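You operate a simulated robot arm through the tools that you are given. There is no shell and no other tool. Be economical: measure what you need, move in short steps, check, and stop when the job is done.

Carry out the task below with a simulated robot arm. There is one attempt and no reset: what you move stays moved.

TASK
Set the controls near the green table top. At the end: the side handle of the grip head with orange tape is turned to loose; the side handle of the grip head with green tape is turned to loose; the handle of the grip head with orange tape is turned to tight; the handle of the grip head with green tape is turned to tight; whatever was shut is shut again. Leave all else as you found it, and nothing knocked over.

Only the result counts: the job must be done as asked and must still hold three seconds after the hand-in. Knocking over, shifting, dropping, spilling or breaking anything else fails it.

THE ROBOT
A 7-joint arm with a two-finger parallel gripper, fixed in place. Base frame: the origin is at the foot of the arm, x ahead of it, y to its left, z up. Lengths are in mm, angles in rad, forces in N, time in s.
Its first joint turns from -2.304 to 2.304 rad. Payload 3.91 kg.
The tool frame sits at the grasp point between the pads (the TCP): z along the fingers, y along the line on which they close. The tips reach 30 mm beyond it. Largest opening 110 mm; finger width 20, thickness 10; the body of the gripper, 48 by 112 mm, starts 55 mm behind the TCP.
Orientation is that of the tool frame in the base frame, as a unit quaternion [w, x, y, z]. With the fingers straight down and closing along the base's y, the tool's x points along the base's -x, its y along +y and its z along -z.

THE INTERFACE
- The arm moves only by the tool step_arm. Its argument "deltas" is a list of rows, each a list of 7 numbers: the shift along the tool's x, y, z in mm, then the turn, a rotation vector about the tool's x, y, z in rad, then the closure, from 0 (fully open) to 1 (shut). In form: [[tx, ty, tz, rx, ry, rz, hand], ...]. A call has 1 to 8 rows; each row shifts and turns the commanded pose from where the row before left it, along the tool's axes as they then stand. Rows are played at 5 a second. More than 50 mm and 0.15 rad between two rows, or a gripper value outside its range, and nothing of the call is played. A pose out of reach is approached as far as the arm can. The call stops where the force on the tool passes 40 N (or 10 N more than at its start, if that is more) or the arm is blocked; 0.2 s more then pass. Each finger travels about 108 mm/s and halts on what it meets, pressing with about 40 N; the grip force reading is that of the motor and also rises with nothing between the fingers. The clock runs only during rows and for 0.2 s after the last one: add rows that do not move to give the fingers time. It gives the time, the measured TCP pose, the force on the tool (base axes), the opening and the grip force at its end, in the units of the frame above (readings bear some noise), with the torque about the TCP (base axes, N m) and any sound that the robot's microphone picked up.
- Cameras (640 x 400 px; columns grow to the right, rows downward): "scene" is fixed at [219.9, -648.6, 1622.3]; the picture's right is [0.98, -0.21, 0.00], its down [-0.09, -0.41, -0.91] and it looks along [0.19, 0.89, -0.42] (base axes); focal length 360 px, centre (320, 200). "wrist" rides on the gripper at [72, 17, -103] in the tool frame; the picture's right is [-0.23, 0.97, 0.00], its down [-0.76, -0.18, -0.62] and it looks along [-0.61, -0.14, 0.78] (tool axes); focal length 222 px, centre (320, 200). There is no depth. A picture from a camera that has moved, and an enlarged one, comes with that camera's place and axes in the base frame and with its lens.
- grab_frame(camera): a new picture of that camera. The clock stands still meanwhile.
- inspect(camera, box): a new picture of the part [left, top, right, bottom] of that camera's present view, enlarged. The clock stands still meanwhile.
- sign_off(): hands the job in; it is judged then, once.

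Work in short steps. Places have to be worked out from the pictures, the camera data and where the tool is seen: move nearer, look again, correct. Check each grasp and each placing, and mend what went wrong. You have 90 turns and 42 pictures in all, those below and enlarged ones among them. Open the gripper and draw the arm clear of the work before you hand the job in, unless the task says otherwise; then end with one line.

The tools are called after ">>>" as name(argument=value, ...) on one line, values as JSON. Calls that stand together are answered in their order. step_arm: Moves the arm, as the interface text tells. Its arguments: {"type":"object","properties":{"deltas":{"type":"array"}},"required":["deltas"]} The other tools are called the same way: grab_frame (camera) takes a picture; inspect (camera, box) takes an enlarged picture of a part of a camera's view; sign_off () hands the job in.

At the start:

```text
clock: 0.0
eef_pos: [318.2, 671.7, 1133.3]
tool_rot: [0.0, 0.0, 1.0, -0.001]
force: [0.8, 0.2, 0.4]
wrist_torque: [-0.01, 0.0, -0.03]
gripper_width: 109.9
gripper_force: 0.2
```

scene: 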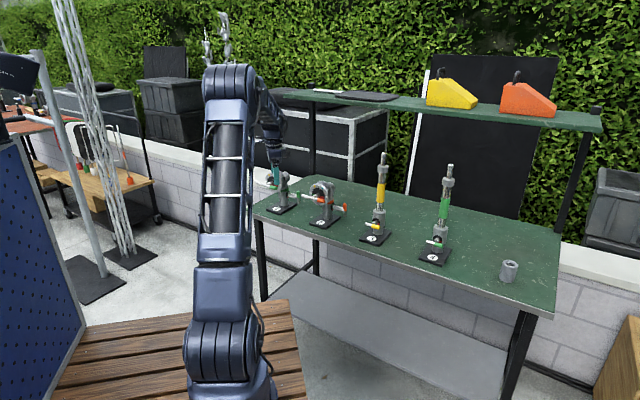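
wrist: 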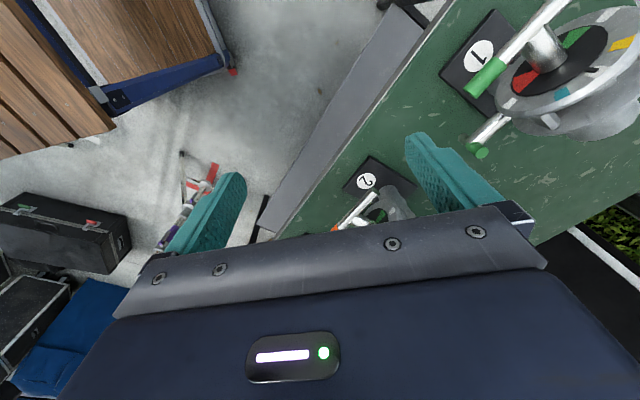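

I'll look closely at the table from the scene camera to identify the grip heads and the marks on them.

>>> inspect(camera="scene", box=[250, 160, 360, 230])

>>> inspect(camera="scene", box=[350, 145, 470, 270])

>>> inspect(camera="wrist", box=[400, 0, 640, 180])

```text
5.71 times, centred on (305, 195) of scene
camera zoom: at [219.9, -648.6, 1622.3], right [0.98, -0.21, 0.0], down [-0.09, -0.41, -0.91], along [0.19, 0.89, -0.42], focal length 2055 px, centre (406, 229)
```

zoom: 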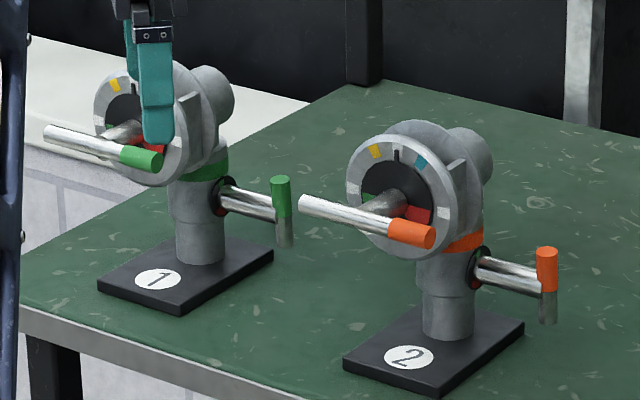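

```text
3.20 times, centred on (410, 208) of scene
camera zoom: at [219.9, -648.6, 1622.3], right [0.98, -0.21, 0.0], down [-0.09, -0.41, -0.91], along [0.19, 0.89, -0.42], focal length 1151 px, centre (32, 176)
```

zoom: 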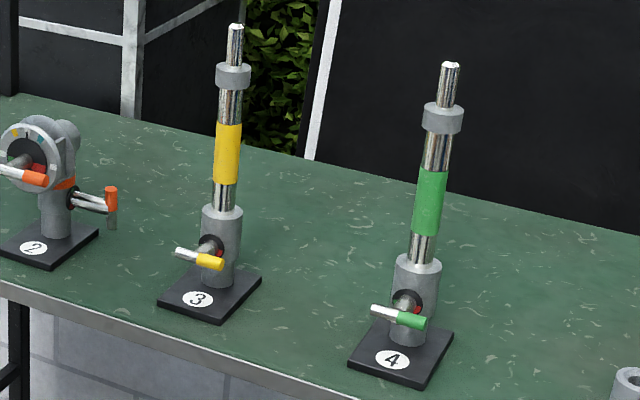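

```text
2.22 times, centred on (520, 90) of wrist
camera zoom: at [246.5, 689.3, 1237.0], right [0.23, 0.97, 0.0], down [0.76, -0.18, 0.62], along [0.61, -0.14, -0.78], focal length 494 px, centre (-124, 444)
```

zoom: 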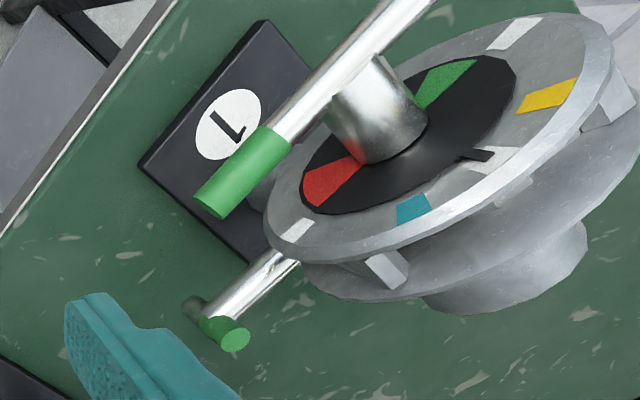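

The table top is about z≈850, with head 1's dial near (340, 880, 990). I'll yaw the tool about 70° so the wrist camera looks toward the dials.

>>> step_arm(deltas=[[0, 0, 0, 0, 0, -0.145, 0], [0, 0, 0, 0, 0, -0.145, 0], [0, 0, 0, 0, 0, -0.145, 0], [0, 0, 0, 0, 0, -0.145, 0], [0, 0, 0, 0, 0, -0.145, 0], [0, 0, 0, 0, 0, -0.145, 0], [0, 0, 0, 0, 0, -0.145, 0], [0, 0, 0, 0, 0, -0.145, 0]])

>>> grab_frame(camera="wrist")

```text
clock: 1.8
eef_pos: [318.0, 672.1, 1132.6]
tool_rot: [-0.001, -0.549, 0.836, 0.0]
force: [-0.4, -0.2, 0.2]
wrist_torque: [0.02, -0.03, -0.04]
gripper_width: 110.0
gripper_force: 0.0
```

```text
36 pictures are left
camera wrist: at [274.6, 612.8, 1236.6], right [-0.8, 0.59, 0.0], down [0.47, 0.63, 0.62], along [0.37, 0.5, -0.78], focal length 222 px, centre (320, 200)
```

wrist: 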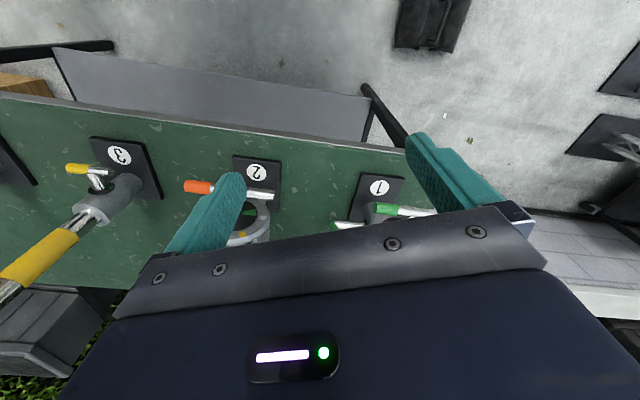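

The wrist image is upside-down when the tool looks outward. The plates face along about −(0.68, 0.73). I'll yaw to that heading, move in front of head 2 and tilt 0.75 rad to look at its dial almost level.

>>> step_arm(deltas=[[0, 0, 0, 0, 0, 0.113, 0], [0, 0, 0, 0, 0, 0.113, 0], [0, 0, 0, 0, 0, 0.113, 0], [-14, -32, 26, 0, 0, 0, 0], [-14, -32, 26, 0, 0, 0, 0], [-15, -32, 26, 0, 0, 0, 0], [0, 0, 0, 0, -0.15, 0, 0], [0, 0, 0, 0, -0.15, 0, 0]])

>>> step_arm(deltas=[[0, 0, 0, 0, -0.15, 0, 0], [0, 0, 0, 0, -0.15, 0, 0], [0, 0, 0, 0, -0.15, 0, 0], [0, 0, 0, 0, 0, 0, 0]])

>>> grab_frame(camera="wrist")

```text
clock: 3.6
eef_pos: [419.3, 637.0, 1054.6]
tool_rot: [0.138, -0.394, 0.907, 0.06]
force: [0.4, 0.1, 0.4]
wrist_torque: [0.0, 0.0, 0.01]
gripper_width: 109.7
gripper_force: 0.0
```

```text
clock: 4.6
eef_pos: [415.8, 638.4, 1056.6]
tool_rot: [0.335, -0.373, 0.852, 0.148]
force: [-1.4, 0.1, -0.5]
wrist_torque: [-0.05, -0.12, -0.1]
gripper_width: 110.0
gripper_force: 0.0
```

```text
35 pictures are left
camera wrist: at [319.8, 560.1, 1081.8], right [-0.6, 0.78, 0.16], down [0.22, -0.02, 0.98], along [0.77, 0.62, -0.16], focal length 222 px, centre (320, 200)
```

wrist: 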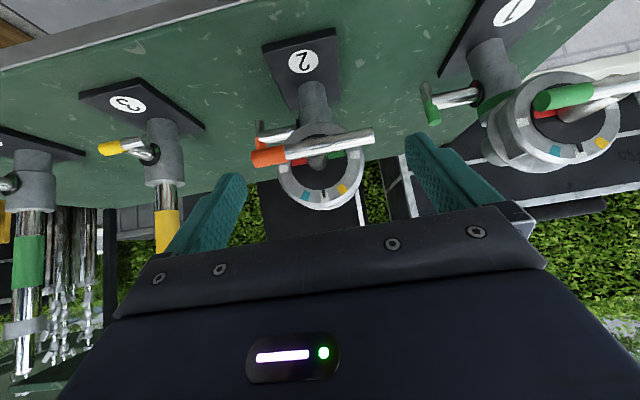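

Good view of both heads. I'll enlarge each dial.

>>> inspect(camera="wrist", box=[235, 100, 395, 220])

>>> inspect(camera="wrist", box=[410, 20, 640, 180])

```text
3.33 times, centred on (315, 160) of wrist
camera zoom: at [319.8, 560.1, 1081.8], right [-0.6, 0.78, 0.16], down [0.22, -0.02, 0.98], along [0.77, 0.62, -0.16], focal length 740 px, centre (337, 333)
```

zoom: 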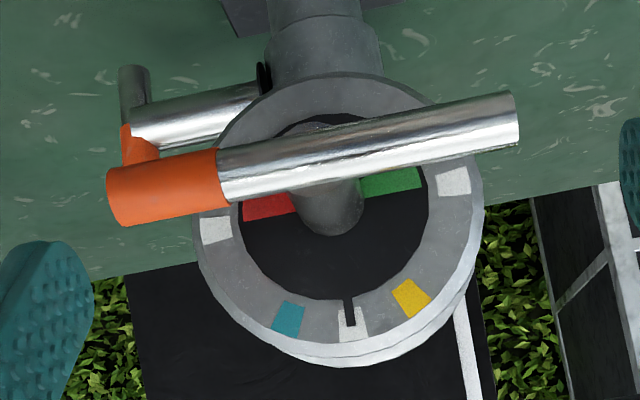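

```text
2.50 times, centred on (525, 100) of wrist
camera zoom: at [319.8, 560.1, 1081.8], right [-0.6, 0.78, 0.16], down [0.22, -0.02, 0.98], along [0.77, 0.62, -0.16], focal length 555 px, centre (-192, 450)
```

zoom: 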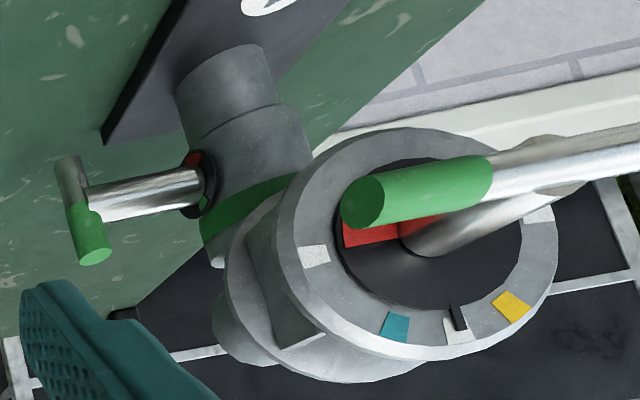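

Reading: coloured ends of the main bars point at red, and the side bars' coloured ends point up at green. So red is likely loose and green tight, and all four need turning. Head 2's bar centre ≈ (475, 687, 1001), axis heading ≈46°. I'll finish tilting to horizontal and back off in front of it.

>>> step_arm(deltas=[[0, 0, 0, 0, -0.137, 0, 0], [0, 0, 0, 0, -0.137, 0, 0], [0, 0, 0, 0, -0.137, 0, 0], [0, 0, 0, 0, -0.136, 0, 0], [0, 0, 0, 0, -0.136, 0, 0], [0, 0, 0, 0, -0.136, 0, 0], [28, -5, -22, 0, 0, 0, 0], [28, -5, -22, 0, 0, 0, 0]])

>>> step_arm(deltas=[[0, 0, 0, 0, 0, -0.143, 0], [0, 0, 0, 0, 0, -0.143, 0], [0, 0, 0, 0, 0, -0.143, 0], [0, 0, 0, 0, 0, -0.143, 0], [0, 0, 0, 0, 0, -0.143, 0], [0, 0, 0, 0, 0, -0.143, 0]])

>>> step_arm(deltas=[[0, 0, 0, 0, 0, -0.143, 0], [0, 0, 0, 0, 0, -0.143, 0], [0, 0, 0, 0, 0, -0.143, 0], [0, 0, 0, 0, 0, -0.143, 0], [0, 0, 0, 0, 0, -0.143, 0], [0, 0, 0, 0, 0, 0, 0]])

>>> grab_frame(camera="wrist")

```text
clock: 6.4
eef_pos: [394.2, 597.5, 997.5]
tool_rot: [0.648, -0.283, 0.649, 0.282]
force: [0.3, 1.1, -0.1]
wrist_torque: [0.0, -0.04, 0.0]
gripper_width: 110.0
gripper_force: 0.0
```

```text
clock: 7.8
eef_pos: [395.6, 598.5, 999.9]
tool_rot: [0.707, -0.527, 0.472, -0.014]
force: [-0.3, -0.7, -0.7]
wrist_torque: [0.02, 0.03, -0.01]
gripper_width: 109.9
gripper_force: 0.1
```

```text
clock: 9.2
eef_pos: [394.8, 598.0, 999.6]
tool_rot: [-0.657, 0.659, -0.257, 0.26]
force: [0.2, -0.4, 0.3]
wrist_torque: [-0.05, 0.0, 0.03]
gripper_width: 110.1
gripper_force: 0.0
```

```text
32 pictures are left
camera wrist: at [378.0, 474.1, 983.5], right [-0.17, 0.15, -0.97], down [-0.98, 0.06, 0.18], along [0.09, 0.99, 0.14], focal length 222 px, centre (320, 200)
```

wrist: 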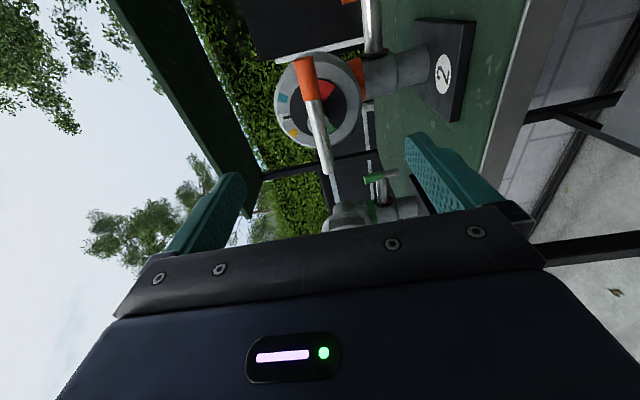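

The bar sits about 115 mm ahead along the axis, ~4 mm above and 2 mm right of the tool line. I'll centre, half close, and advance to straddle it.

>>> step_arm(deltas=[[2, -4, 0, 0, 0, 0, 0.4], [0, 0, 30, 0, 0, 0, 0.4], [0, 0, 30, 0, 0, 0, 0.4], [0, 0, 25, 0, 0, 0, 0.4], [0, 0, 20, 0, 0, 0, 0.4], [0, 0, 0, 0, 0, 0, 0.4]])

>>> grab_frame(camera="wrist")

>>> inspect(camera="scene", box=[250, 160, 380, 240])

```text
clock: 10.6
eef_pos: [467.7, 675.4, 1002.6]
tool_rot: [-0.657, 0.659, -0.258, 0.258]
force: [-0.4, 0.7, 0.0]
wrist_torque: [0.01, 0.01, 0.01]
gripper_width: 65.9
gripper_force: 0.1
```

```text
31 pictures are left
camera wrist: at [451.4, 550.6, 987.0], right [-0.17, 0.15, -0.97], down [-0.98, 0.06, 0.18], along [0.09, 0.99, 0.14], focal length 222 px, centre (320, 200)
```

wrist: 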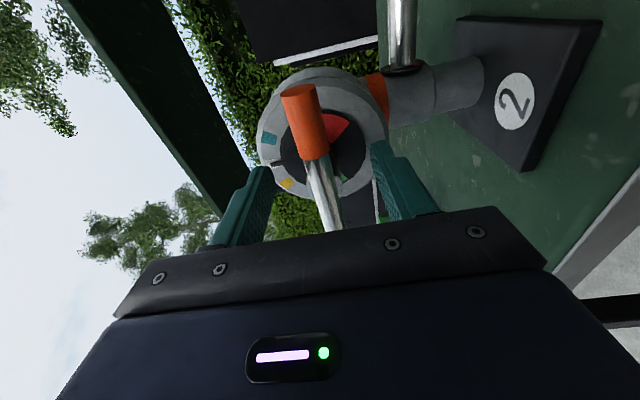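

```text
4.92 times, centred on (315, 200) of scene
camera zoom: at [219.9, -648.6, 1622.3], right [0.98, -0.21, 0.0], down [-0.09, -0.41, -0.91], along [0.19, 0.89, -0.42], focal length 1771 px, centre (345, 200)
```

zoom: 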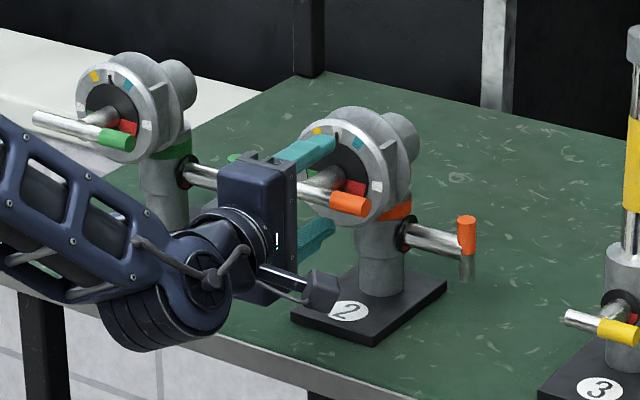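

The fingers straddle the bar. I'll close on it.

>>> step_arm(deltas=[[0, 0, 0, 0, 0, 0, 0.7], [0, 0, 0, 0, 0, 0, 1], [0, 0, 0, 0, 0, 0, 1], [0, 0, 0, 0, 0, 0, 1]])

```text
clock: 11.6
eef_pos: [468.4, 674.9, 1001.1]
tool_rot: [-0.656, 0.66, -0.259, 0.259]
force: [0.6, -1.3, -17.3]
wrist_torque: [-0.2, 0.06, 0.0]
gripper_width: 21.2
gripper_force: 40.2
```

Grasped at 21 mm width, with a downward pull of 17 N: the bar is slightly lower. I'll relax 2 mm down, then try clockwise (+rz) a little.

>>> step_arm(deltas=[[0, 2, 0, 0, 0, 0, 1], [0, 0, 0, 0, 0, 0, 1], [0, 0, 0, 0, 0, 0.08, 1], [0, 0, 0, 0, 0, 0.08, 1]])

```text
clock: 12.6
eef_pos: [468.2, 676.0, 1000.0]
tool_rot: [0.676, -0.636, 0.31, -0.205]
force: [-6.3, -2.7, -6.3]
wrist_torque: [0.08, -0.23, 0.52]
gripper_width: 21.3
gripper_force: 39.9
```

The axis torque is small, so it appears to turn. Continue clockwise in small steps.

>>> step_arm(deltas=[[0, 0, 0, 0, 0, 0.1, 1], [0, 0, 0, 0, 0, 0.1, 1], [0, 0, 0, 0, 0, 0.1, 1]])

>>> inspect(camera="scene", box=[250, 160, 380, 240])

```text
clock: 13.4
eef_pos: [469.4, 675.0, 999.7]
tool_rot: [0.699, -0.583, 0.402, -0.102]
force: [-0.9, 18.5, -13.7]
wrist_torque: [0.33, -0.48, 0.17]
gripper_width: 21.3
gripper_force: 39.9
```

```text
4.92 times, centred on (315, 200) of scene
camera zoom: at [219.9, -648.6, 1622.3], right [0.98, -0.21, 0.0], down [-0.09, -0.41, -0.91], along [0.19, 0.89, -0.42], focal length 1771 px, centre (345, 200)
```

zoom: 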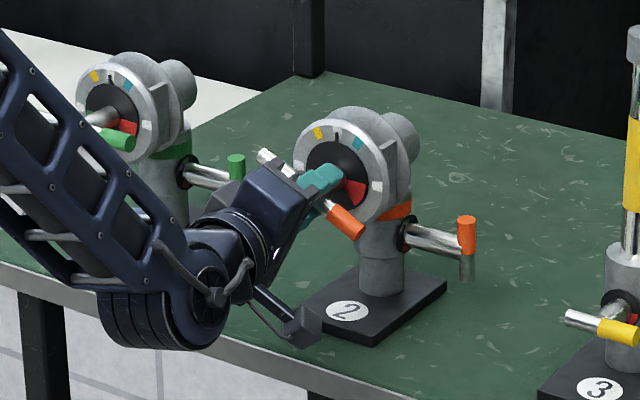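

It turns clockwise freely. I'll correct the small centring offset and continue.

>>> step_arm(deltas=[[-0.5, 1.6, 1, 0, 0, 0, 1], [0, 0, 0, 0, 0, 0.12, 1], [0, 0, 0, 0, 0, 0.12, 1], [0, 0, 0, 0, 0, 0.12, 1], [0, 0, 0, 0, 0, 0.12, 1]])

```text
clock: 14.6
eef_pos: [467.5, 675.7, 998.4]
tool_rot: [0.702, -0.471, 0.53, 0.067]
force: [-9.3, -1.0, -9.6]
wrist_torque: [0.37, -0.39, -0.58]
gripper_width: 21.4
gripper_force: 39.2
```

Forces are small; continue.

>>> step_arm(deltas=[[0, 0, 0, 0, 0, 0.12, 1], [0, 0, 0, 0, 0, 0.12, 1], [0, 0, 0, 0, 0, 0.12, 1], [0, 0, 0, 0, 0, 0.12, 1], [0, 0, 0, 0, 0, 0.12, 1]])

```text
clock: 15.8
eef_pos: [468.3, 675.4, 1000.0]
tool_rot: [0.652, -0.292, 0.644, 0.273]
force: [4.3, 10.3, -0.7]
wrist_torque: [0.08, -0.16, -0.31]
gripper_width: 21.2
gripper_force: 40.0
```

Half way (≈90°), no resistance. Continue clockwise.

>>> step_arm(deltas=[[0, 0, 0, 0, 0, 0.12, 1], [0, 0, 0, 0, 0, 0.12, 1], [0, 0, 0, 0, 0, 0.12, 1], [0, 0, 0, 0, 0, 0.12, 1], [0, 0, 0, 0, 0, 0.12, 1], [0, 0, 0, 0, 0, 0.12, 1]])

>>> inspect(camera="scene", box=[250, 160, 380, 240])

```text
clock: 17.2
eef_pos: [466.8, 675.1, 1000.7]
tool_rot: [0.514, -0.045, 0.707, 0.484]
force: [-14.7, -9.9, 0.6]
wrist_torque: [-0.14, 0.06, -0.36]
gripper_width: 21.2
gripper_force: 40.1
```

```text
4.92 times, centred on (315, 200) of scene
camera zoom: at [219.9, -648.6, 1622.3], right [0.98, -0.21, 0.0], down [-0.09, -0.41, -0.91], along [0.19, 0.89, -0.42], focal length 1771 px, centre (345, 200)
```

zoom: 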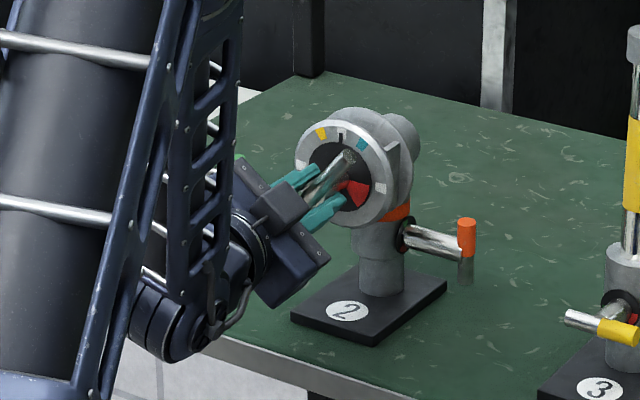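

About 130° turned; the dial itself is unmoved. Continue the last ~50°.

>>> step_arm(deltas=[[0, 0, -1, 0, 0, 0.11, 1], [0, 0, 0, 0, 0, 0.11, 1], [0, 0, 0, 0, 0, 0.11, 1], [0, 0, 0, 0, 0, 0.11, 1], [0, 0, 0, 0, 0, 0.11, 1], [0, 0, 0, 0, 0, 0.11, 1]])

>>> grab_frame(camera="wrist")

```text
clock: 18.6
eef_pos: [467.5, 674.8, 1000.5]
tool_rot: [0.33, 0.185, 0.682, 0.627]
force: [12.6, 12.7, 18.0]
wrist_torque: [-0.14, 0.04, -0.12]
gripper_width: 21.0
gripper_force: 40.3
```

```text
27 pictures are left
camera wrist: at [343.6, 651.0, 1002.4], right [0.01, -0.01, 1.0], down [0.15, -0.99, -0.01], along [0.99, 0.15, -0.01], focal length 222 px, centre (320, 200)
```

wrist: 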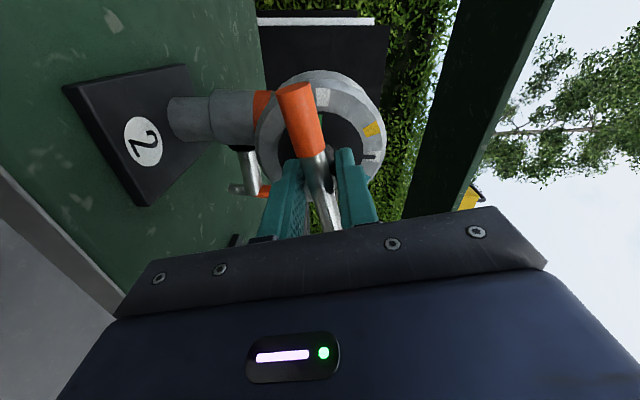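

167° turned. Finish the last bit and watch for a stop.

>>> step_arm(deltas=[[0, 0, 0, 0, 0, 0.1, 1], [0, 0, 0, 0, 0, 0.1, 1], [0, 0, 0, 0, 0, 0, 1]])

>>> inspect(camera="scene", box=[250, 160, 380, 240])

```text
clock: 19.2
eef_pos: [468.1, 675.7, 1002.2]
tool_rot: [0.277, 0.241, 0.664, 0.651]
force: [-0.8, -2.9, 4.5]
wrist_torque: [-0.36, 0.3, 0.28]
gripper_width: 21.4
gripper_force: 39.9
stopped in row 2: the force on the tool passed its limit at 42 N (the readings are from after the stop); the commanded pose is now the measured one
```

```text
4.92 times, centred on (315, 200) of scene
camera zoom: at [219.9, -648.6, 1622.3], right [0.98, -0.21, 0.0], down [-0.09, -0.41, -0.91], along [0.19, 0.89, -0.42], focal length 1771 px, centre (345, 200)
```

zoom: 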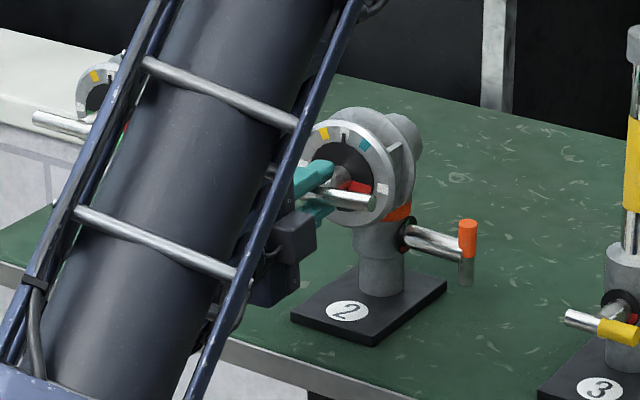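

The bar is level again with the orange end at the green side. One small nudge to test whether it's at the stop, then open.

>>> step_arm(deltas=[[0, 0, 0, 0, 0, 0.06, 1], [0, 0, 0, 0, 0, 0.0, 1], [0, 0, 0, 0, 0, 0, 1]])

>>> step_arm(deltas=[[0, 0, 0, 0, 0, 0, 0.6], [0, 0, 0, 0, 0, 0.0, 0.4], [0, 0, 0, 0, 0, 0, 0.4], [0, 0, -30, 0, 0, 0, 0.4], [0, 0, -35, 0, 0, 0, 0.4], [0, 0, -35, 0, 0, 0, 0.4], [0, 0, 0, 0, 0, 0, 0.4]])

>>> grab_frame(camera="wrist")

```text
clock: 20.0
eef_pos: [468.0, 673.7, 1001.3]
tool_rot: [0.26, 0.26, 0.656, 0.659]
force: [-4.6, -8.3, 7.0]
wrist_torque: [-0.3, 0.27, -0.08]
gripper_width: 21.5
gripper_force: 39.3
```

```text
clock: 21.6
eef_pos: [401.8, 600.7, 1001.4]
tool_rot: [0.259, 0.26, 0.656, 0.66]
force: [0.2, -0.2, -0.4]
wrist_torque: [0.02, 0.01, 0.03]
gripper_width: 65.8
gripper_force: 0.0
```

```text
25 pictures are left
camera wrist: at [278.0, 575.4, 1018.2], right [0.17, -0.16, 0.97], down [0.13, -0.97, -0.18], along [0.98, 0.16, -0.14], focal length 222 px, centre (320, 200)
```

wrist: 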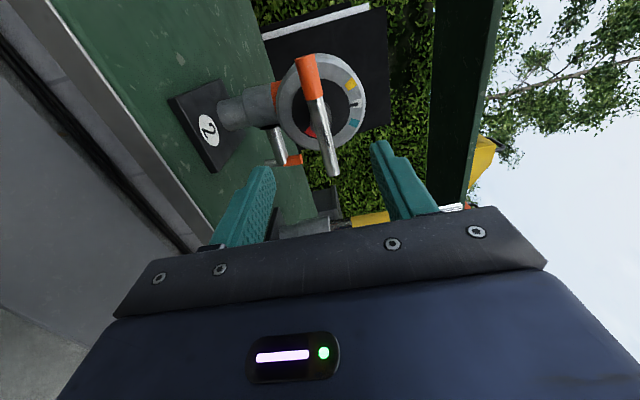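

Head 2's main bar is now turned 180° with its orange end at green, dial unmoved. The side T-bar of head 2 triangulates to about (619, 704), z 890–948, pivot z≈919. Plan: push its lower end backward, then its upper (now front) end down, i.e. counter-clockwise to loosen. First I roll the tool back so the camera is on the right side.

>>> step_arm(deltas=[[0, 0, 0, 0, 0, -0.143, 0.4], [0, 0, 0, 0, 0, -0.143, 0.4], [0, 0, 0, 0, 0, -0.143, 0.4], [0, 0, 0, 0, 0, -0.143, 0.4], [0, 0, 0, 0, 0, -0.143, 0.4], [0, 0, 0, 0, 0, -0.143, 0.4], [0, 0, 0, 0, 0, -0.143, 0.4], [0, 0, 0, 0, 0, -0.143, 0.4]])

>>> step_arm(deltas=[[0, 0, 0, 0, 0, -0.143, 0.6], [0, 0, 0, 0, 0, -0.143, 0.8], [0, 0, 0, 0, 0, -0.143, 1], [0, 0, 0, 0, 0, -0.143, 1], [0, 0, 0, 0, 0, -0.143, 1], [0, 0, 0, 0, 0, -0.143, 1], [0, 0, 0, 0, 0, -0.143, 1], [0, 0, 0, 0, 0, -0.143, 1]])

>>> step_arm(deltas=[[0, 0, 0, 0, 0, -0.143, 1], [0, 0, 0, 0, 0, -0.143, 1], [0, 0, 0, 0, 0, -0.143, 1], [0, 0, 0, 0, 0, -0.143, 1], [0, 0, 0, 0, 0, -0.143, 1], [0, 0, 0, 0, 0, -0.138, 1], [0, 0, 0, 0, 0, 0, 1]])

```text
clock: 23.4
eef_pos: [399.7, 602.7, 1001.1]
tool_rot: [0.574, -0.137, 0.693, 0.414]
force: [0.9, 0.7, -1.1]
wrist_torque: [0.0, 0.0, 0.0]
gripper_width: 65.8
gripper_force: 0.1
```

```text
clock: 25.2
eef_pos: [400.4, 601.3, 1001.4]
tool_rot: [0.707, -0.49, 0.509, 0.037]
force: [0.4, 0.3, 0.2]
wrist_torque: [0.04, 0.0, 0.03]
gripper_width: 0.0
gripper_force: 37.2
```

```text
clock: 26.8
eef_pos: [399.8, 601.2, 1000.9]
tool_rot: [0.66, -0.656, 0.26, -0.258]
force: [-0.9, -0.2, 0.2]
wrist_torque: [-0.02, 0.01, -0.04]
gripper_width: 0.0
gripper_force: 38.0
```

Move 91 mm right to line up with the T-bar, pitch the tool 45° down, then advance to a look-in position.

>>> step_arm(deltas=[[45, 0, 0, 0, 0, 0, 1], [46, 0, 0, 0, 0, 0, 1], [0, 0, 0, -0.131, 0, 0, 1], [0, 0, 0, -0.131, 0, 0, 1], [0, 0, 0, -0.131, 0, 0, 1], [0, 0, 0, -0.131, 0, 0, 1], [0, 0, 0, -0.131, 0, 0, 1], [0, 0, 0, -0.13, 0, 0, 1]])

>>> step_arm(deltas=[[0, -20, 39, 0, 0, 0, 1], [0, -20, 39, 0, 0, 0, 1], [0, -19, 39, 0, 0, 0, 1], [0, 0, 0, 0, 0, 0, 1]])

>>> grab_frame(camera="wrist")

>>> inspect(camera="scene", box=[270, 160, 400, 240])

```text
clock: 28.6
eef_pos: [465.2, 541.3, 1001.2]
tool_rot: [-0.358, 0.859, -0.34, 0.138]
force: [0.2, 0.1, 0.4]
wrist_torque: [0.03, 0.0, 0.02]
gripper_width: 0.0
gripper_force: 37.9
```

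```text
clock: 29.6
eef_pos: [551.2, 630.3, 956.3]
tool_rot: [-0.358, 0.859, -0.339, 0.138]
force: [-0.6, -0.1, 0.6]
wrist_torque: [-0.02, 0.0, -0.03]
gripper_width: 0.0
gripper_force: 37.2
```

```text
24 pictures are left
camera wrist: at [546.5, 519.1, 1018.5], right [-0.64, -0.34, -0.69], down [-0.77, 0.29, 0.57], along [0.0, 0.89, -0.45], focal length 222 px, centre (320, 200)
```

wrist: 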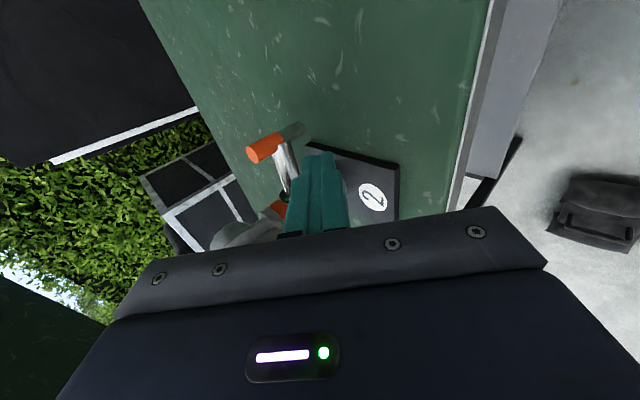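

```text
4.92 times, centred on (335, 200) of scene
camera zoom: at [219.9, -648.6, 1622.3], right [0.98, -0.21, 0.0], down [-0.09, -0.41, -0.91], along [0.19, 0.89, -0.42], focal length 1771 px, centre (246, 200)
```

zoom: 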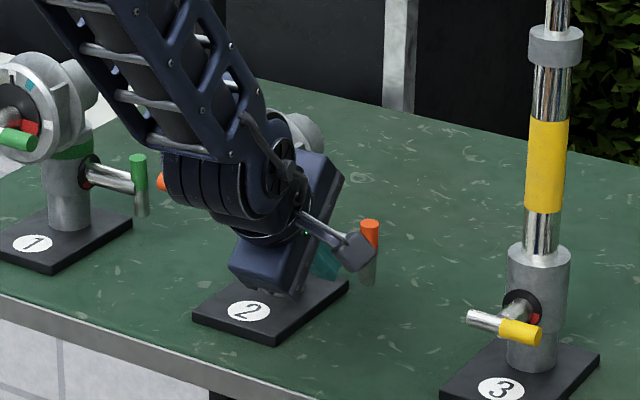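

The T-bar is confirmed at ≈(618, 704), z 893–943, exactly in line with the tool. I'll drop in front of its lower end, then push it backward.

>>> step_arm(deltas=[[0, -2, 34, 0, 0, 0, 1], [0, -1.5, 33, 0, 0, 0, 1], [0, 0, 0, 0, 0, 0, 1], [0, -5.6, 5.6, 0, 0, 0, 1], [0, -4.2, 4.2, 0, 0, 0, 1], [0, -4.2, 4.2, 0, 0, 0, 1], [0, -4.2, 4.2, 0, 0, 0, 1], [0, -3, 3, 0, 0, 0, 1]])

>>> grab_frame(camera="wrist")

```text
clock: 31.0
eef_pos: [598.8, 680.2, 910.5]
tool_rot: [-0.355, 0.86, -0.34, 0.138]
force: [-0.5, -3.3, -0.9]
wrist_torque: [0.23, -0.05, 0.23]
gripper_width: 0.0
gripper_force: 37.8
stopped in row 7: the force on the tool passed its limit at 44 N (the readings are from after the stop); the commanded pose is now the measured one
```

```text
22 pictures are left
camera wrist: at [594.2, 569.6, 972.9], right [-0.64, -0.35, -0.68], down [-0.77, 0.29, 0.57], along [0.0, 0.89, -0.45], focal length 222 px, centre (320, 200)
```

wrist: 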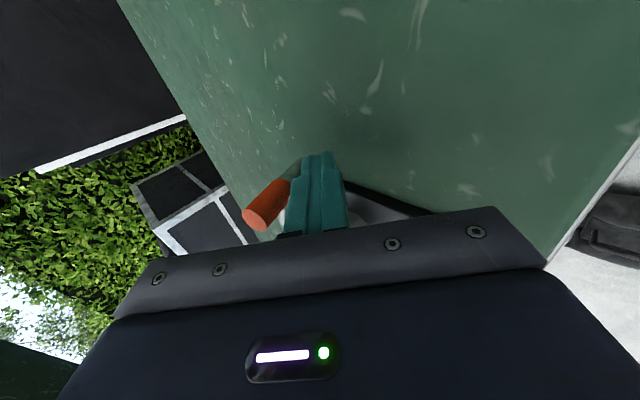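

The push was stopped at 44 N, but the orange end seems to have tipped forward. I'll check from the scene camera.

>>> inspect(camera="scene", box=[300, 170, 380, 230])

```text
6.67 times, centred on (340, 200) of scene
camera zoom: at [219.9, -648.6, 1622.3], right [0.98, -0.21, 0.0], down [-0.09, -0.41, -0.91], along [0.19, 0.89, -0.42], focal length 2398 px, centre (187, 200)
```

zoom: 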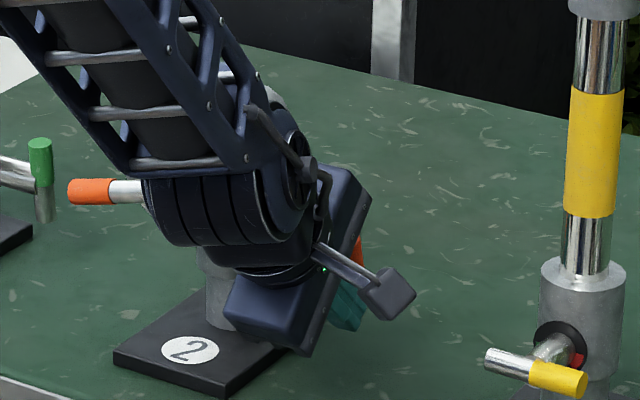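

The bar has tipped forward at the top. I'll keep pushing along the arc (back and slightly up).

>>> step_arm(deltas=[[0, -3.5, 2, 0, 0, 0, 1], [0, -3.5, 1.5, 0, 0, 0, 1], [0, -4, 1, 0, 0, 0, 1]])

```text
clock: 31.7
eef_pos: [604.6, 683.1, 909.2]
tool_rot: [-0.35, 0.861, -0.341, 0.138]
force: [-0.5, -6.3, -2.0]
wrist_torque: [0.17, 0.11, 0.18]
gripper_width: 0.2
gripper_force: 37.3
stopped in row 3: the force on the tool passed its limit at 46 N (the readings are from after the stop); the commanded pose is now the measured one
```

Resistance again near 46 N. I'll back off and see where the bar actually is before pushing harder.

>>> step_arm(deltas=[[0, 14, -14, 0, 0, 0, 1], [0, 14, -20, 0, 0, 0, 1], [0, 14, -30, 0, 0, 0, 1], [0, 0, 0, 0, 0, 0, 1]])

>>> grab_frame(camera="wrist")

>>> inspect(camera="scene", box=[300, 170, 380, 230])

```text
clock: 32.7
eef_pos: [554.8, 628.8, 924.8]
tool_rot: [-0.351, 0.861, -0.341, 0.139]
force: [1.1, -0.3, -0.5]
wrist_torque: [-0.01, -0.02, 0.01]
gripper_width: 0.0
gripper_force: 38.4
```

```text
20 pictures are left
camera wrist: at [549.3, 518.4, 988.3], right [-0.64, -0.35, -0.68], down [-0.77, 0.3, 0.57], along [0.0, 0.89, -0.46], focal length 222 px, centre (320, 200)
```

wrist: 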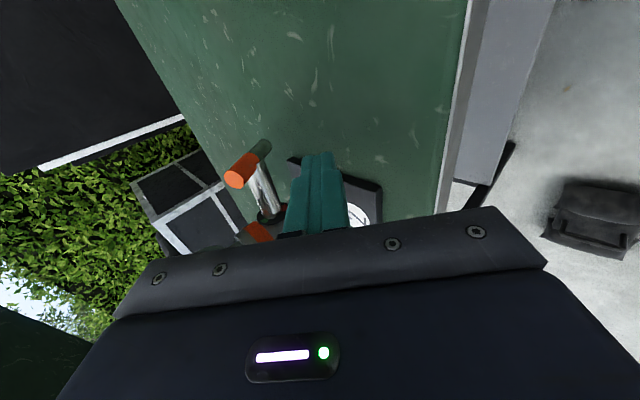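

```text
6.67 times, centred on (340, 200) of scene
camera zoom: at [219.9, -648.6, 1622.3], right [0.98, -0.21, 0.0], down [-0.09, -0.41, -0.91], along [0.19, 0.89, -0.42], focal length 2398 px, centre (187, 200)
```

zoom: 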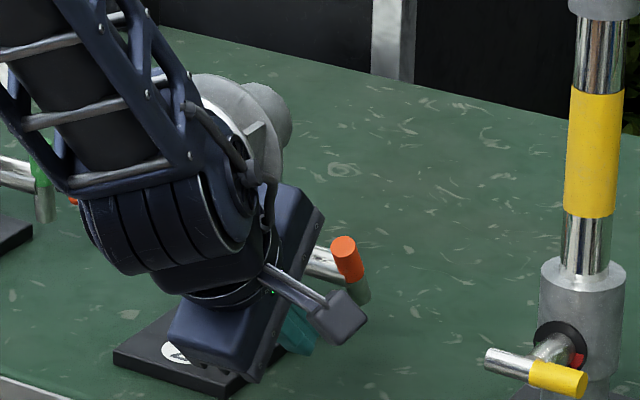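

The bar has tipped ~27° and stays there; it's just stiff. I'll re-approach its lower end and push slowly, perpendicular to the bar.

>>> step_arm(deltas=[[-3, -17, 31, 0, 0, 0, 1], [0, -17, 31, 0, 0, 0, 1], [0, 0, 0, 0, 0, 0, 1], [0, -3, 1, 0, 0, 0, 1], [0, -3, 1, 0, 0, 0, 1], [0, -1.5, 0.5, 0, 0, 0, 1], [0, -1.5, 0.5, 0, 0, 0, 1], [0, -1.5, 0.5, 0, 0, 0, 1]])

>>> step_arm(deltas=[[0, -1, 0.3, 0, 0, 0, 1], [0, -1, 0.3, 0, 0, 0, 1], [0, -1, 0.3, 0, 0, 0, 1], [0, -1, 0.3, 0, 0, 0, 1]])

```text
clock: 34.3
eef_pos: [603.7, 682.7, 905.1]
tool_rot: [-0.348, 0.862, -0.341, 0.14]
force: [0.3, -1.7, 0.0]
wrist_torque: [0.11, 0.02, 0.09]
gripper_width: 0.2
gripper_force: 37.8
stopped in row 7: the force on the tool passed its limit at 45 N (the readings are from after the stop); the commanded pose is now the measured one
```

```text
clock: 35.3
eef_pos: [606.1, 684.0, 905.1]
tool_rot: [-0.346, 0.863, -0.342, 0.139]
force: [-12.1, -30.8, -10.7]
wrist_torque: [1.18, 0.35, 1.34]
gripper_width: 0.2
gripper_force: 37.8
```

Steady ~34 N resistance with slow progress, so it's friction. Continue slowly, compensating the slight sideways drift.

>>> step_arm(deltas=[[-0.2, -1, 0.2, 0, 0, 0, 1], [-0.2, -1, 0.2, 0, 0, 0, 1], [-0.2, -1, 0.2, 0, 0, 0, 1], [-0.2, -1, 0.1, 0, 0, 0, 1], [-0.2, -1, 0.1, 0, 0, 0, 1], [-0.2, -1, 0.1, 0, 0, 0, 1]])

>>> inspect(camera="scene", box=[300, 170, 380, 230])

```text
clock: 35.7
eef_pos: [605.1, 684.0, 905.4]
tool_rot: [-0.344, 0.863, -0.342, 0.14]
force: [-4.5, -4.3, -1.8]
wrist_torque: [0.0, -0.01, 0.06]
gripper_width: 0.0
gripper_force: 37.8
stopped in row 1: the force on the tool passed its limit at 48 N (the readings are from after the stop); the commanded pose is now the measured one
```

```text
6.67 times, centred on (340, 200) of scene
camera zoom: at [219.9, -648.6, 1622.3], right [0.98, -0.21, 0.0], down [-0.09, -0.41, -0.91], along [0.19, 0.89, -0.42], focal length 2398 px, centre (187, 200)
```

zoom: 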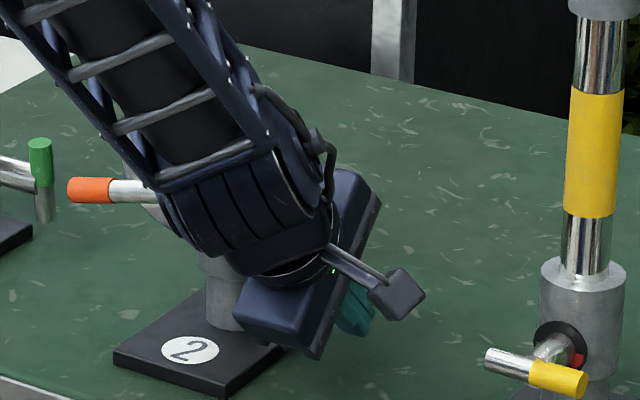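

No more movement past ~27°: that may be a stop. Let me look closely at the red/green marks on the side dials before forcing anything.

>>> inspect(camera="scene", box=[280, 183, 304, 198])

>>> step_arm(deltas=[[0, 14, -14, 0, 0, 0, 1], [0, 10, -35, 0, 0, 0, 1], [20, 0, -40, 0, 0, 0, 1], [20, 0, -30, 0, 0, 0, 1], [0, 0, 0, 0, 0, 0, 1]])

>>> inspect(camera="wrist", box=[200, 100, 330, 220])

```text
16.00 times, centred on (292, 190) of scene
camera zoom: at [219.9, -648.6, 1622.3], right [0.98, -0.21, 0.0], down [-0.09, -0.41, -0.91], along [0.19, 0.89, -0.42], focal length 5755 px, centre (768, 352)
```

zoom: 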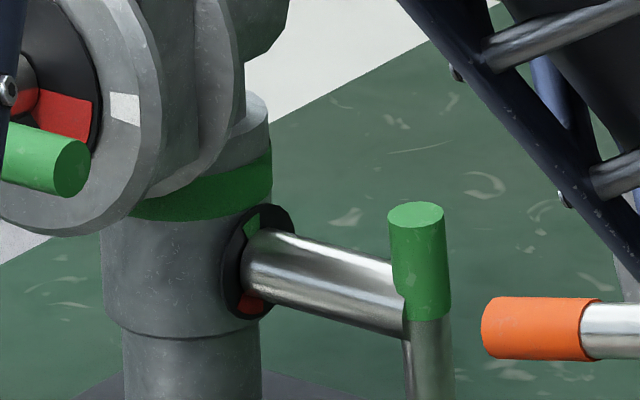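

```text
clock: 36.9
eef_pos: [565.2, 585.6, 976.4]
tool_rot: [-0.345, 0.863, -0.342, 0.139]
force: [-0.2, 0.2, -0.7]
wrist_torque: [0.03, 0.01, 0.02]
gripper_width: 0.3
gripper_force: 37.6
```

```text
3.33 times, centred on (265, 160) of wrist
camera zoom: at [561.3, 475.2, 1040.3], right [-0.65, -0.36, -0.67], down [-0.76, 0.3, 0.57], along [0.0, 0.88, -0.47], focal length 740 px, centre (503, 333)
```

zoom: 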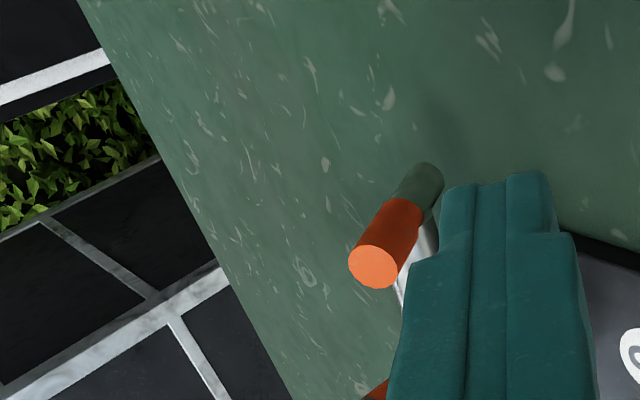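

The marks confirm green = up, red = down, so 180° is needed. The torque reading at the stall fits contact on the left side of the gripper body rather than at the fingertips, so the palm was touching the head. I'll yaw the tool 25° so its body leans right, then re-approach.

>>> step_arm(deltas=[[0, 0, 0, 0, -0.104, -0.104, 1], [0, 0, 0, 0, -0.104, -0.104, 1], [0, 0, 0, 0, -0.104, -0.104, 1], [3.8, -5.4, 38.9, 0, 0, 0, 1], [3.8, -5.4, 38.9, 0, 0, 0, 1], [3.7, -5.5, 38.9, 0, 0, 0, 1], [0, 0, 0, 0, 0, 0, 1]])

>>> step_arm(deltas=[[1.1, -2.8, 0.6, 0, 0, 0, 1], [1.1, -2.8, 0.6, 0, 0, 0, 1], [1.1, -2.8, 0.6, 0, 0, 0, 1], [1.1, -2.8, 0.6, 0, 0, 0, 1], [1.1, -2.8, 0.6, 0, 0, 0, 1], [0, 0, 0, 0, 0, 0, 1]])

>>> grab_frame(camera="wrist")

```text
clock: 38.5
eef_pos: [605.8, 669.3, 899.5]
tool_rot: [-0.368, 0.916, -0.146, 0.056]
force: [-0.6, -0.9, -0.2]
wrist_torque: [-0.01, -0.02, -0.01]
gripper_width: 0.0
gripper_force: 37.7
```

```text
clock: 39.9
eef_pos: [615.5, 680.6, 908.4]
tool_rot: [-0.368, 0.916, -0.146, 0.056]
force: [-0.4, -0.5, -0.4]
wrist_torque: [0.0, 0.0, -0.03]
gripper_width: 0.1
gripper_force: 37.4
```

```text
15 pictures are left
camera wrist: at [658.4, 578.7, 972.5], right [-0.44, -0.6, -0.67], down [-0.82, -0.05, 0.58], along [-0.38, 0.8, -0.47], focal length 222 px, centre (320, 200)
```

wrist: 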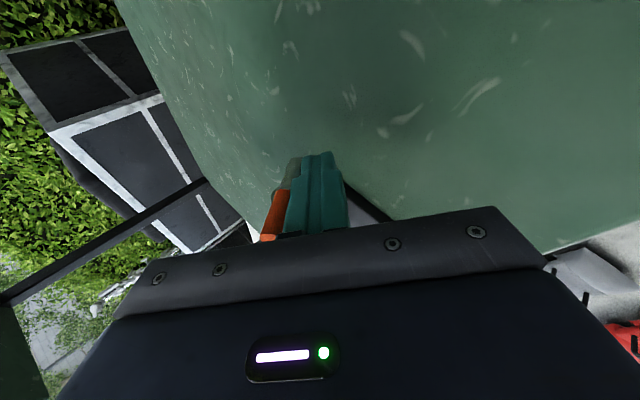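

No contact forces now, so the body is clear. Push a bit further up to ~45°.

>>> step_arm(deltas=[[0.8, -2, 0.6, 0, 0, 0, 1], [0.8, -2, 0.6, 0, 0, 0, 1], [0.6, -2, 0.6, 0, 0, 0, 1], [0, 0, 0, 0, 0, 0, 1]])

>>> inspect(camera="scene", box=[310, 180, 390, 240])

```text
clock: 40.9
eef_pos: [618.9, 684.3, 913.2]
tool_rot: [-0.369, 0.916, -0.147, 0.057]
force: [-1.2, -3.0, 0.3]
wrist_torque: [0.03, -0.02, 0.03]
gripper_width: 0.0
gripper_force: 37.3
```

```text
6.67 times, centred on (350, 210) of scene
camera zoom: at [219.9, -648.6, 1622.3], right [0.98, -0.21, 0.0], down [-0.09, -0.41, -0.91], along [0.19, 0.89, -0.42], focal length 2398 px, centre (120, 133)
```

zoom: 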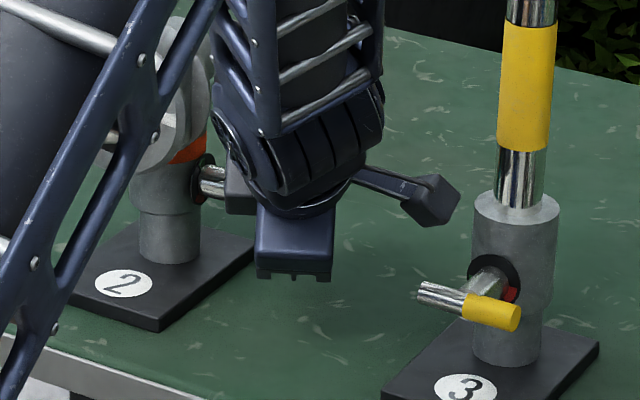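

The bar moved with only ~3 N; it's now near 45°. Now I'll retract, rise, and come over its front-leaning orange end to push it down.

>>> step_arm(deltas=[[-13.8, 20.8, -20.8, 0, 0, 0, 1], [-13.8, 20.8, -20.8, 0, 0, 0, 1], [0, -30.8, -30.8, 0, 0, 0, 1], [0, -30.8, -30.8, 0, 0, 0, 1], [12.2, -14, 24.7, 0, 0, 0, 1], [12.2, -14, 24.7, 0, 0, 0, 1], [0, 0, 0, 0, 0, 0, 1]])

>>> grab_frame(camera="wrist")

```text
clock: 42.5
eef_pos: [614.6, 684.1, 984.8]
tool_rot: [-0.368, 0.916, -0.146, 0.056]
force: [0.2, 0.8, 0.7]
wrist_torque: [0.0, 0.01, 0.04]
gripper_width: 0.0
gripper_force: 37.5
```

```text
13 pictures are left
camera wrist: at [658.0, 583.0, 1048.3], right [-0.44, -0.6, -0.67], down [-0.82, -0.05, 0.58], along [-0.38, 0.8, -0.47], focal length 222 px, centre (320, 200)
```

wrist: 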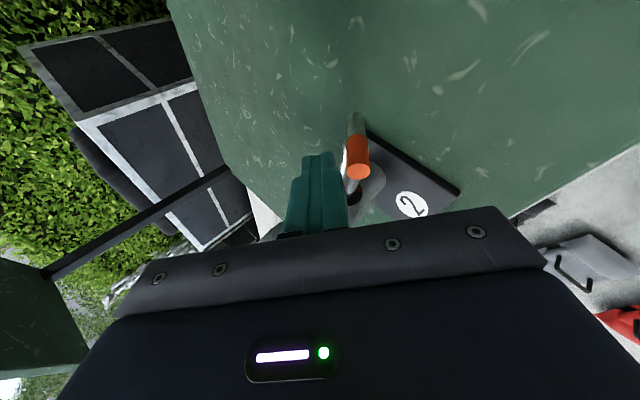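

The orange end leans forward ~38° as expected. I'll lower the tip just behind it, then pull forward and down.

>>> step_arm(deltas=[[1.1, 5.4, 8.8, 0, 0, 0, 1], [1.1, 5.4, 8.7, 0, 0, 0, 1], [-1.7, 2.6, -2.6, 0, 0, 0, 1], [-1.7, 2.6, -2.6, 0, 0, 0, 1], [-1.7, 2.6, -2.6, 0, 0, 0, 1], [-1.8, 2.7, -2.7, 0, 0, 0, 1], [0, 0, 0, 0, 0, 0, 1]])

>>> step_arm(deltas=[[-1, 3.8, 0.9, 0, 0, 0, 1], [-1, 3.8, 0.9, 0, 0, 0, 1], [-0.8, 3.8, 0.9, 0, 0, 0, 1], [0, 0, 0, 0, 0, 0, 1]])

>>> grab_frame(camera="wrist")

```text
clock: 44.1
eef_pos: [607.4, 673.9, 963.8]
tool_rot: [-0.368, 0.917, -0.146, 0.057]
force: [1.4, 1.0, 2.5]
wrist_torque: [0.0, -0.01, -0.04]
gripper_width: 0.0
gripper_force: 37.5
```

```text
clock: 45.1
eef_pos: [602.0, 670.2, 954.8]
tool_rot: [-0.368, 0.917, -0.146, 0.055]
force: [-0.4, -0.2, 0.7]
wrist_torque: [-0.03, 0.0, -0.01]
gripper_width: 0.0
gripper_force: 37.7
```

```text
12 pictures are left
camera wrist: at [645.7, 567.6, 1017.7], right [-0.44, -0.6, -0.67], down [-0.82, -0.05, 0.58], along [-0.38, 0.8, -0.47], focal length 222 px, centre (320, 200)
```

wrist: 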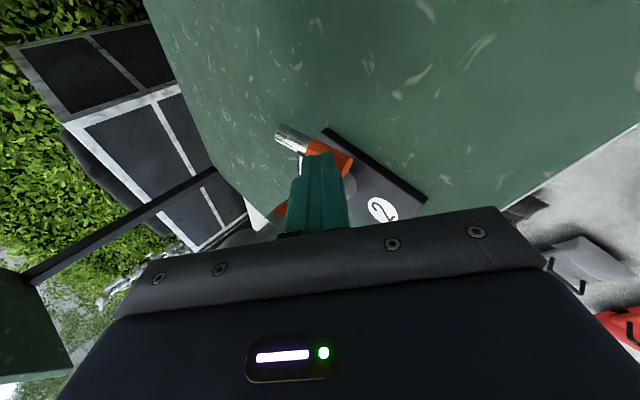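

The bar is now about horizontal, orange end to the front. Continue over the bottom half of the arc.

>>> step_arm(deltas=[[0, 4.25, 4.25, 0, 0, 0, 1], [0, 4.25, 4.25, 0, 0, 0, 1], [-0.6, 5, 3.1, 0, 0, 0, 1], [-0.6, 5, 3.1, 0, 0, 0, 1], [-0.2, 4, 3.5, 0, 0, 0, 1], [-0.2, 4, 3.5, 0, 0, 0, 1], [-0.2, 4.2, 3.5, 0, 0, 0, 1], [0, 0, 0, 0, 0, 0, 1]])

>>> step_arm(deltas=[[1.5, -0.8, 3.6, 0, 0, 0, 1], [1.5, -0.8, 3.6, 0, 0, 0, 1], [0.9, -1.3, 1.3, 0, 0, 0, 1], [0, 0, 0, 0, 0, 0, 1]])

>>> grab_frame(camera="wrist")

```text
clock: 46.9
eef_pos: [599.0, 663.9, 913.8]
tool_rot: [-0.368, 0.916, -0.147, 0.055]
force: [-0.3, -0.3, -0.3]
wrist_torque: [-0.03, 0.04, 0.02]
gripper_width: 0.0
gripper_force: 37.9
```

```text
clock: 47.9
eef_pos: [606.0, 671.3, 911.1]
tool_rot: [-0.369, 0.916, -0.146, 0.056]
force: [0.5, -0.7, -0.7]
wrist_torque: [-0.07, -0.02, 0.0]
gripper_width: 0.2
gripper_force: 38.0
```

```text
11 pictures are left
camera wrist: at [648.8, 570.3, 974.8], right [-0.44, -0.6, -0.67], down [-0.82, -0.05, 0.58], along [-0.38, 0.8, -0.46], focal length 222 px, centre (320, 200)
```

wrist: 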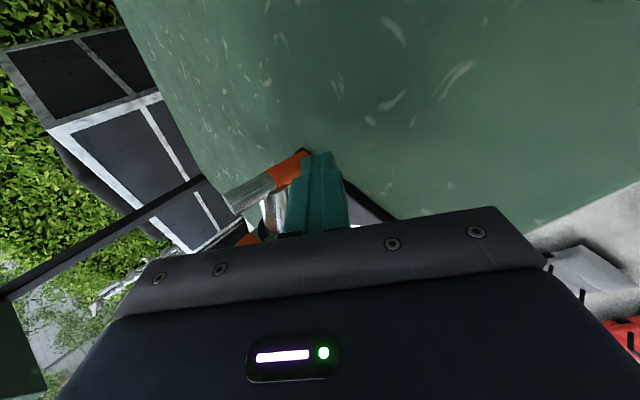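

The side bar is now vertical with its orange end down. A tiny nudge to check for a stop, then retract.

>>> step_arm(deltas=[[0.8, -1.3, 1.3, 0, 0, 0, 1], [0, 0, 0, 0, 0, 0, 1]])

>>> step_arm(deltas=[[-13.8, 20.8, -20.8, 0, 0, 0, 1], [-13.8, 20.8, -20.8, 0, 0, 0, 1], [-6, -20, -40, 0, 0, 0, 1], [-6, -20, -40, 0, 0, 0, 1], [0, -20, -40, 0, 0, 0, 1], [0, 0, 0, 0, 0, 0, 1]])

>>> inspect(camera="scene", box=[255, 160, 385, 240])

```text
clock: 48.5
eef_pos: [605.4, 673.5, 911.0]
tool_rot: [-0.369, 0.916, -0.146, 0.057]
force: [1.0, -1.7, -0.1]
wrist_torque: [-0.04, -0.01, -0.02]
gripper_width: 0.0
gripper_force: 37.7
```

```text
clock: 49.9
eef_pos: [538.2, 592.2, 1042.2]
tool_rot: [-0.368, 0.917, -0.146, 0.057]
force: [0.3, -0.2, 0.3]
wrist_torque: [0.02, -0.02, 0.02]
gripper_width: 0.0
gripper_force: 37.4
```

```text
4.92 times, centred on (320, 200) of scene
camera zoom: at [219.9, -648.6, 1622.3], right [0.98, -0.21, 0.0], down [-0.09, -0.41, -0.91], along [0.19, 0.89, -0.42], focal length 1771 px, centre (320, 200)
```

zoom: 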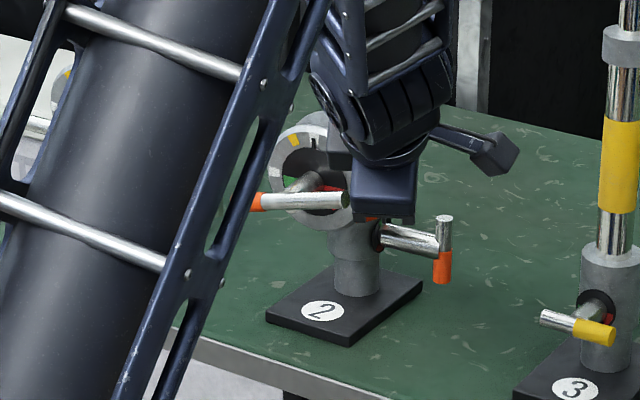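

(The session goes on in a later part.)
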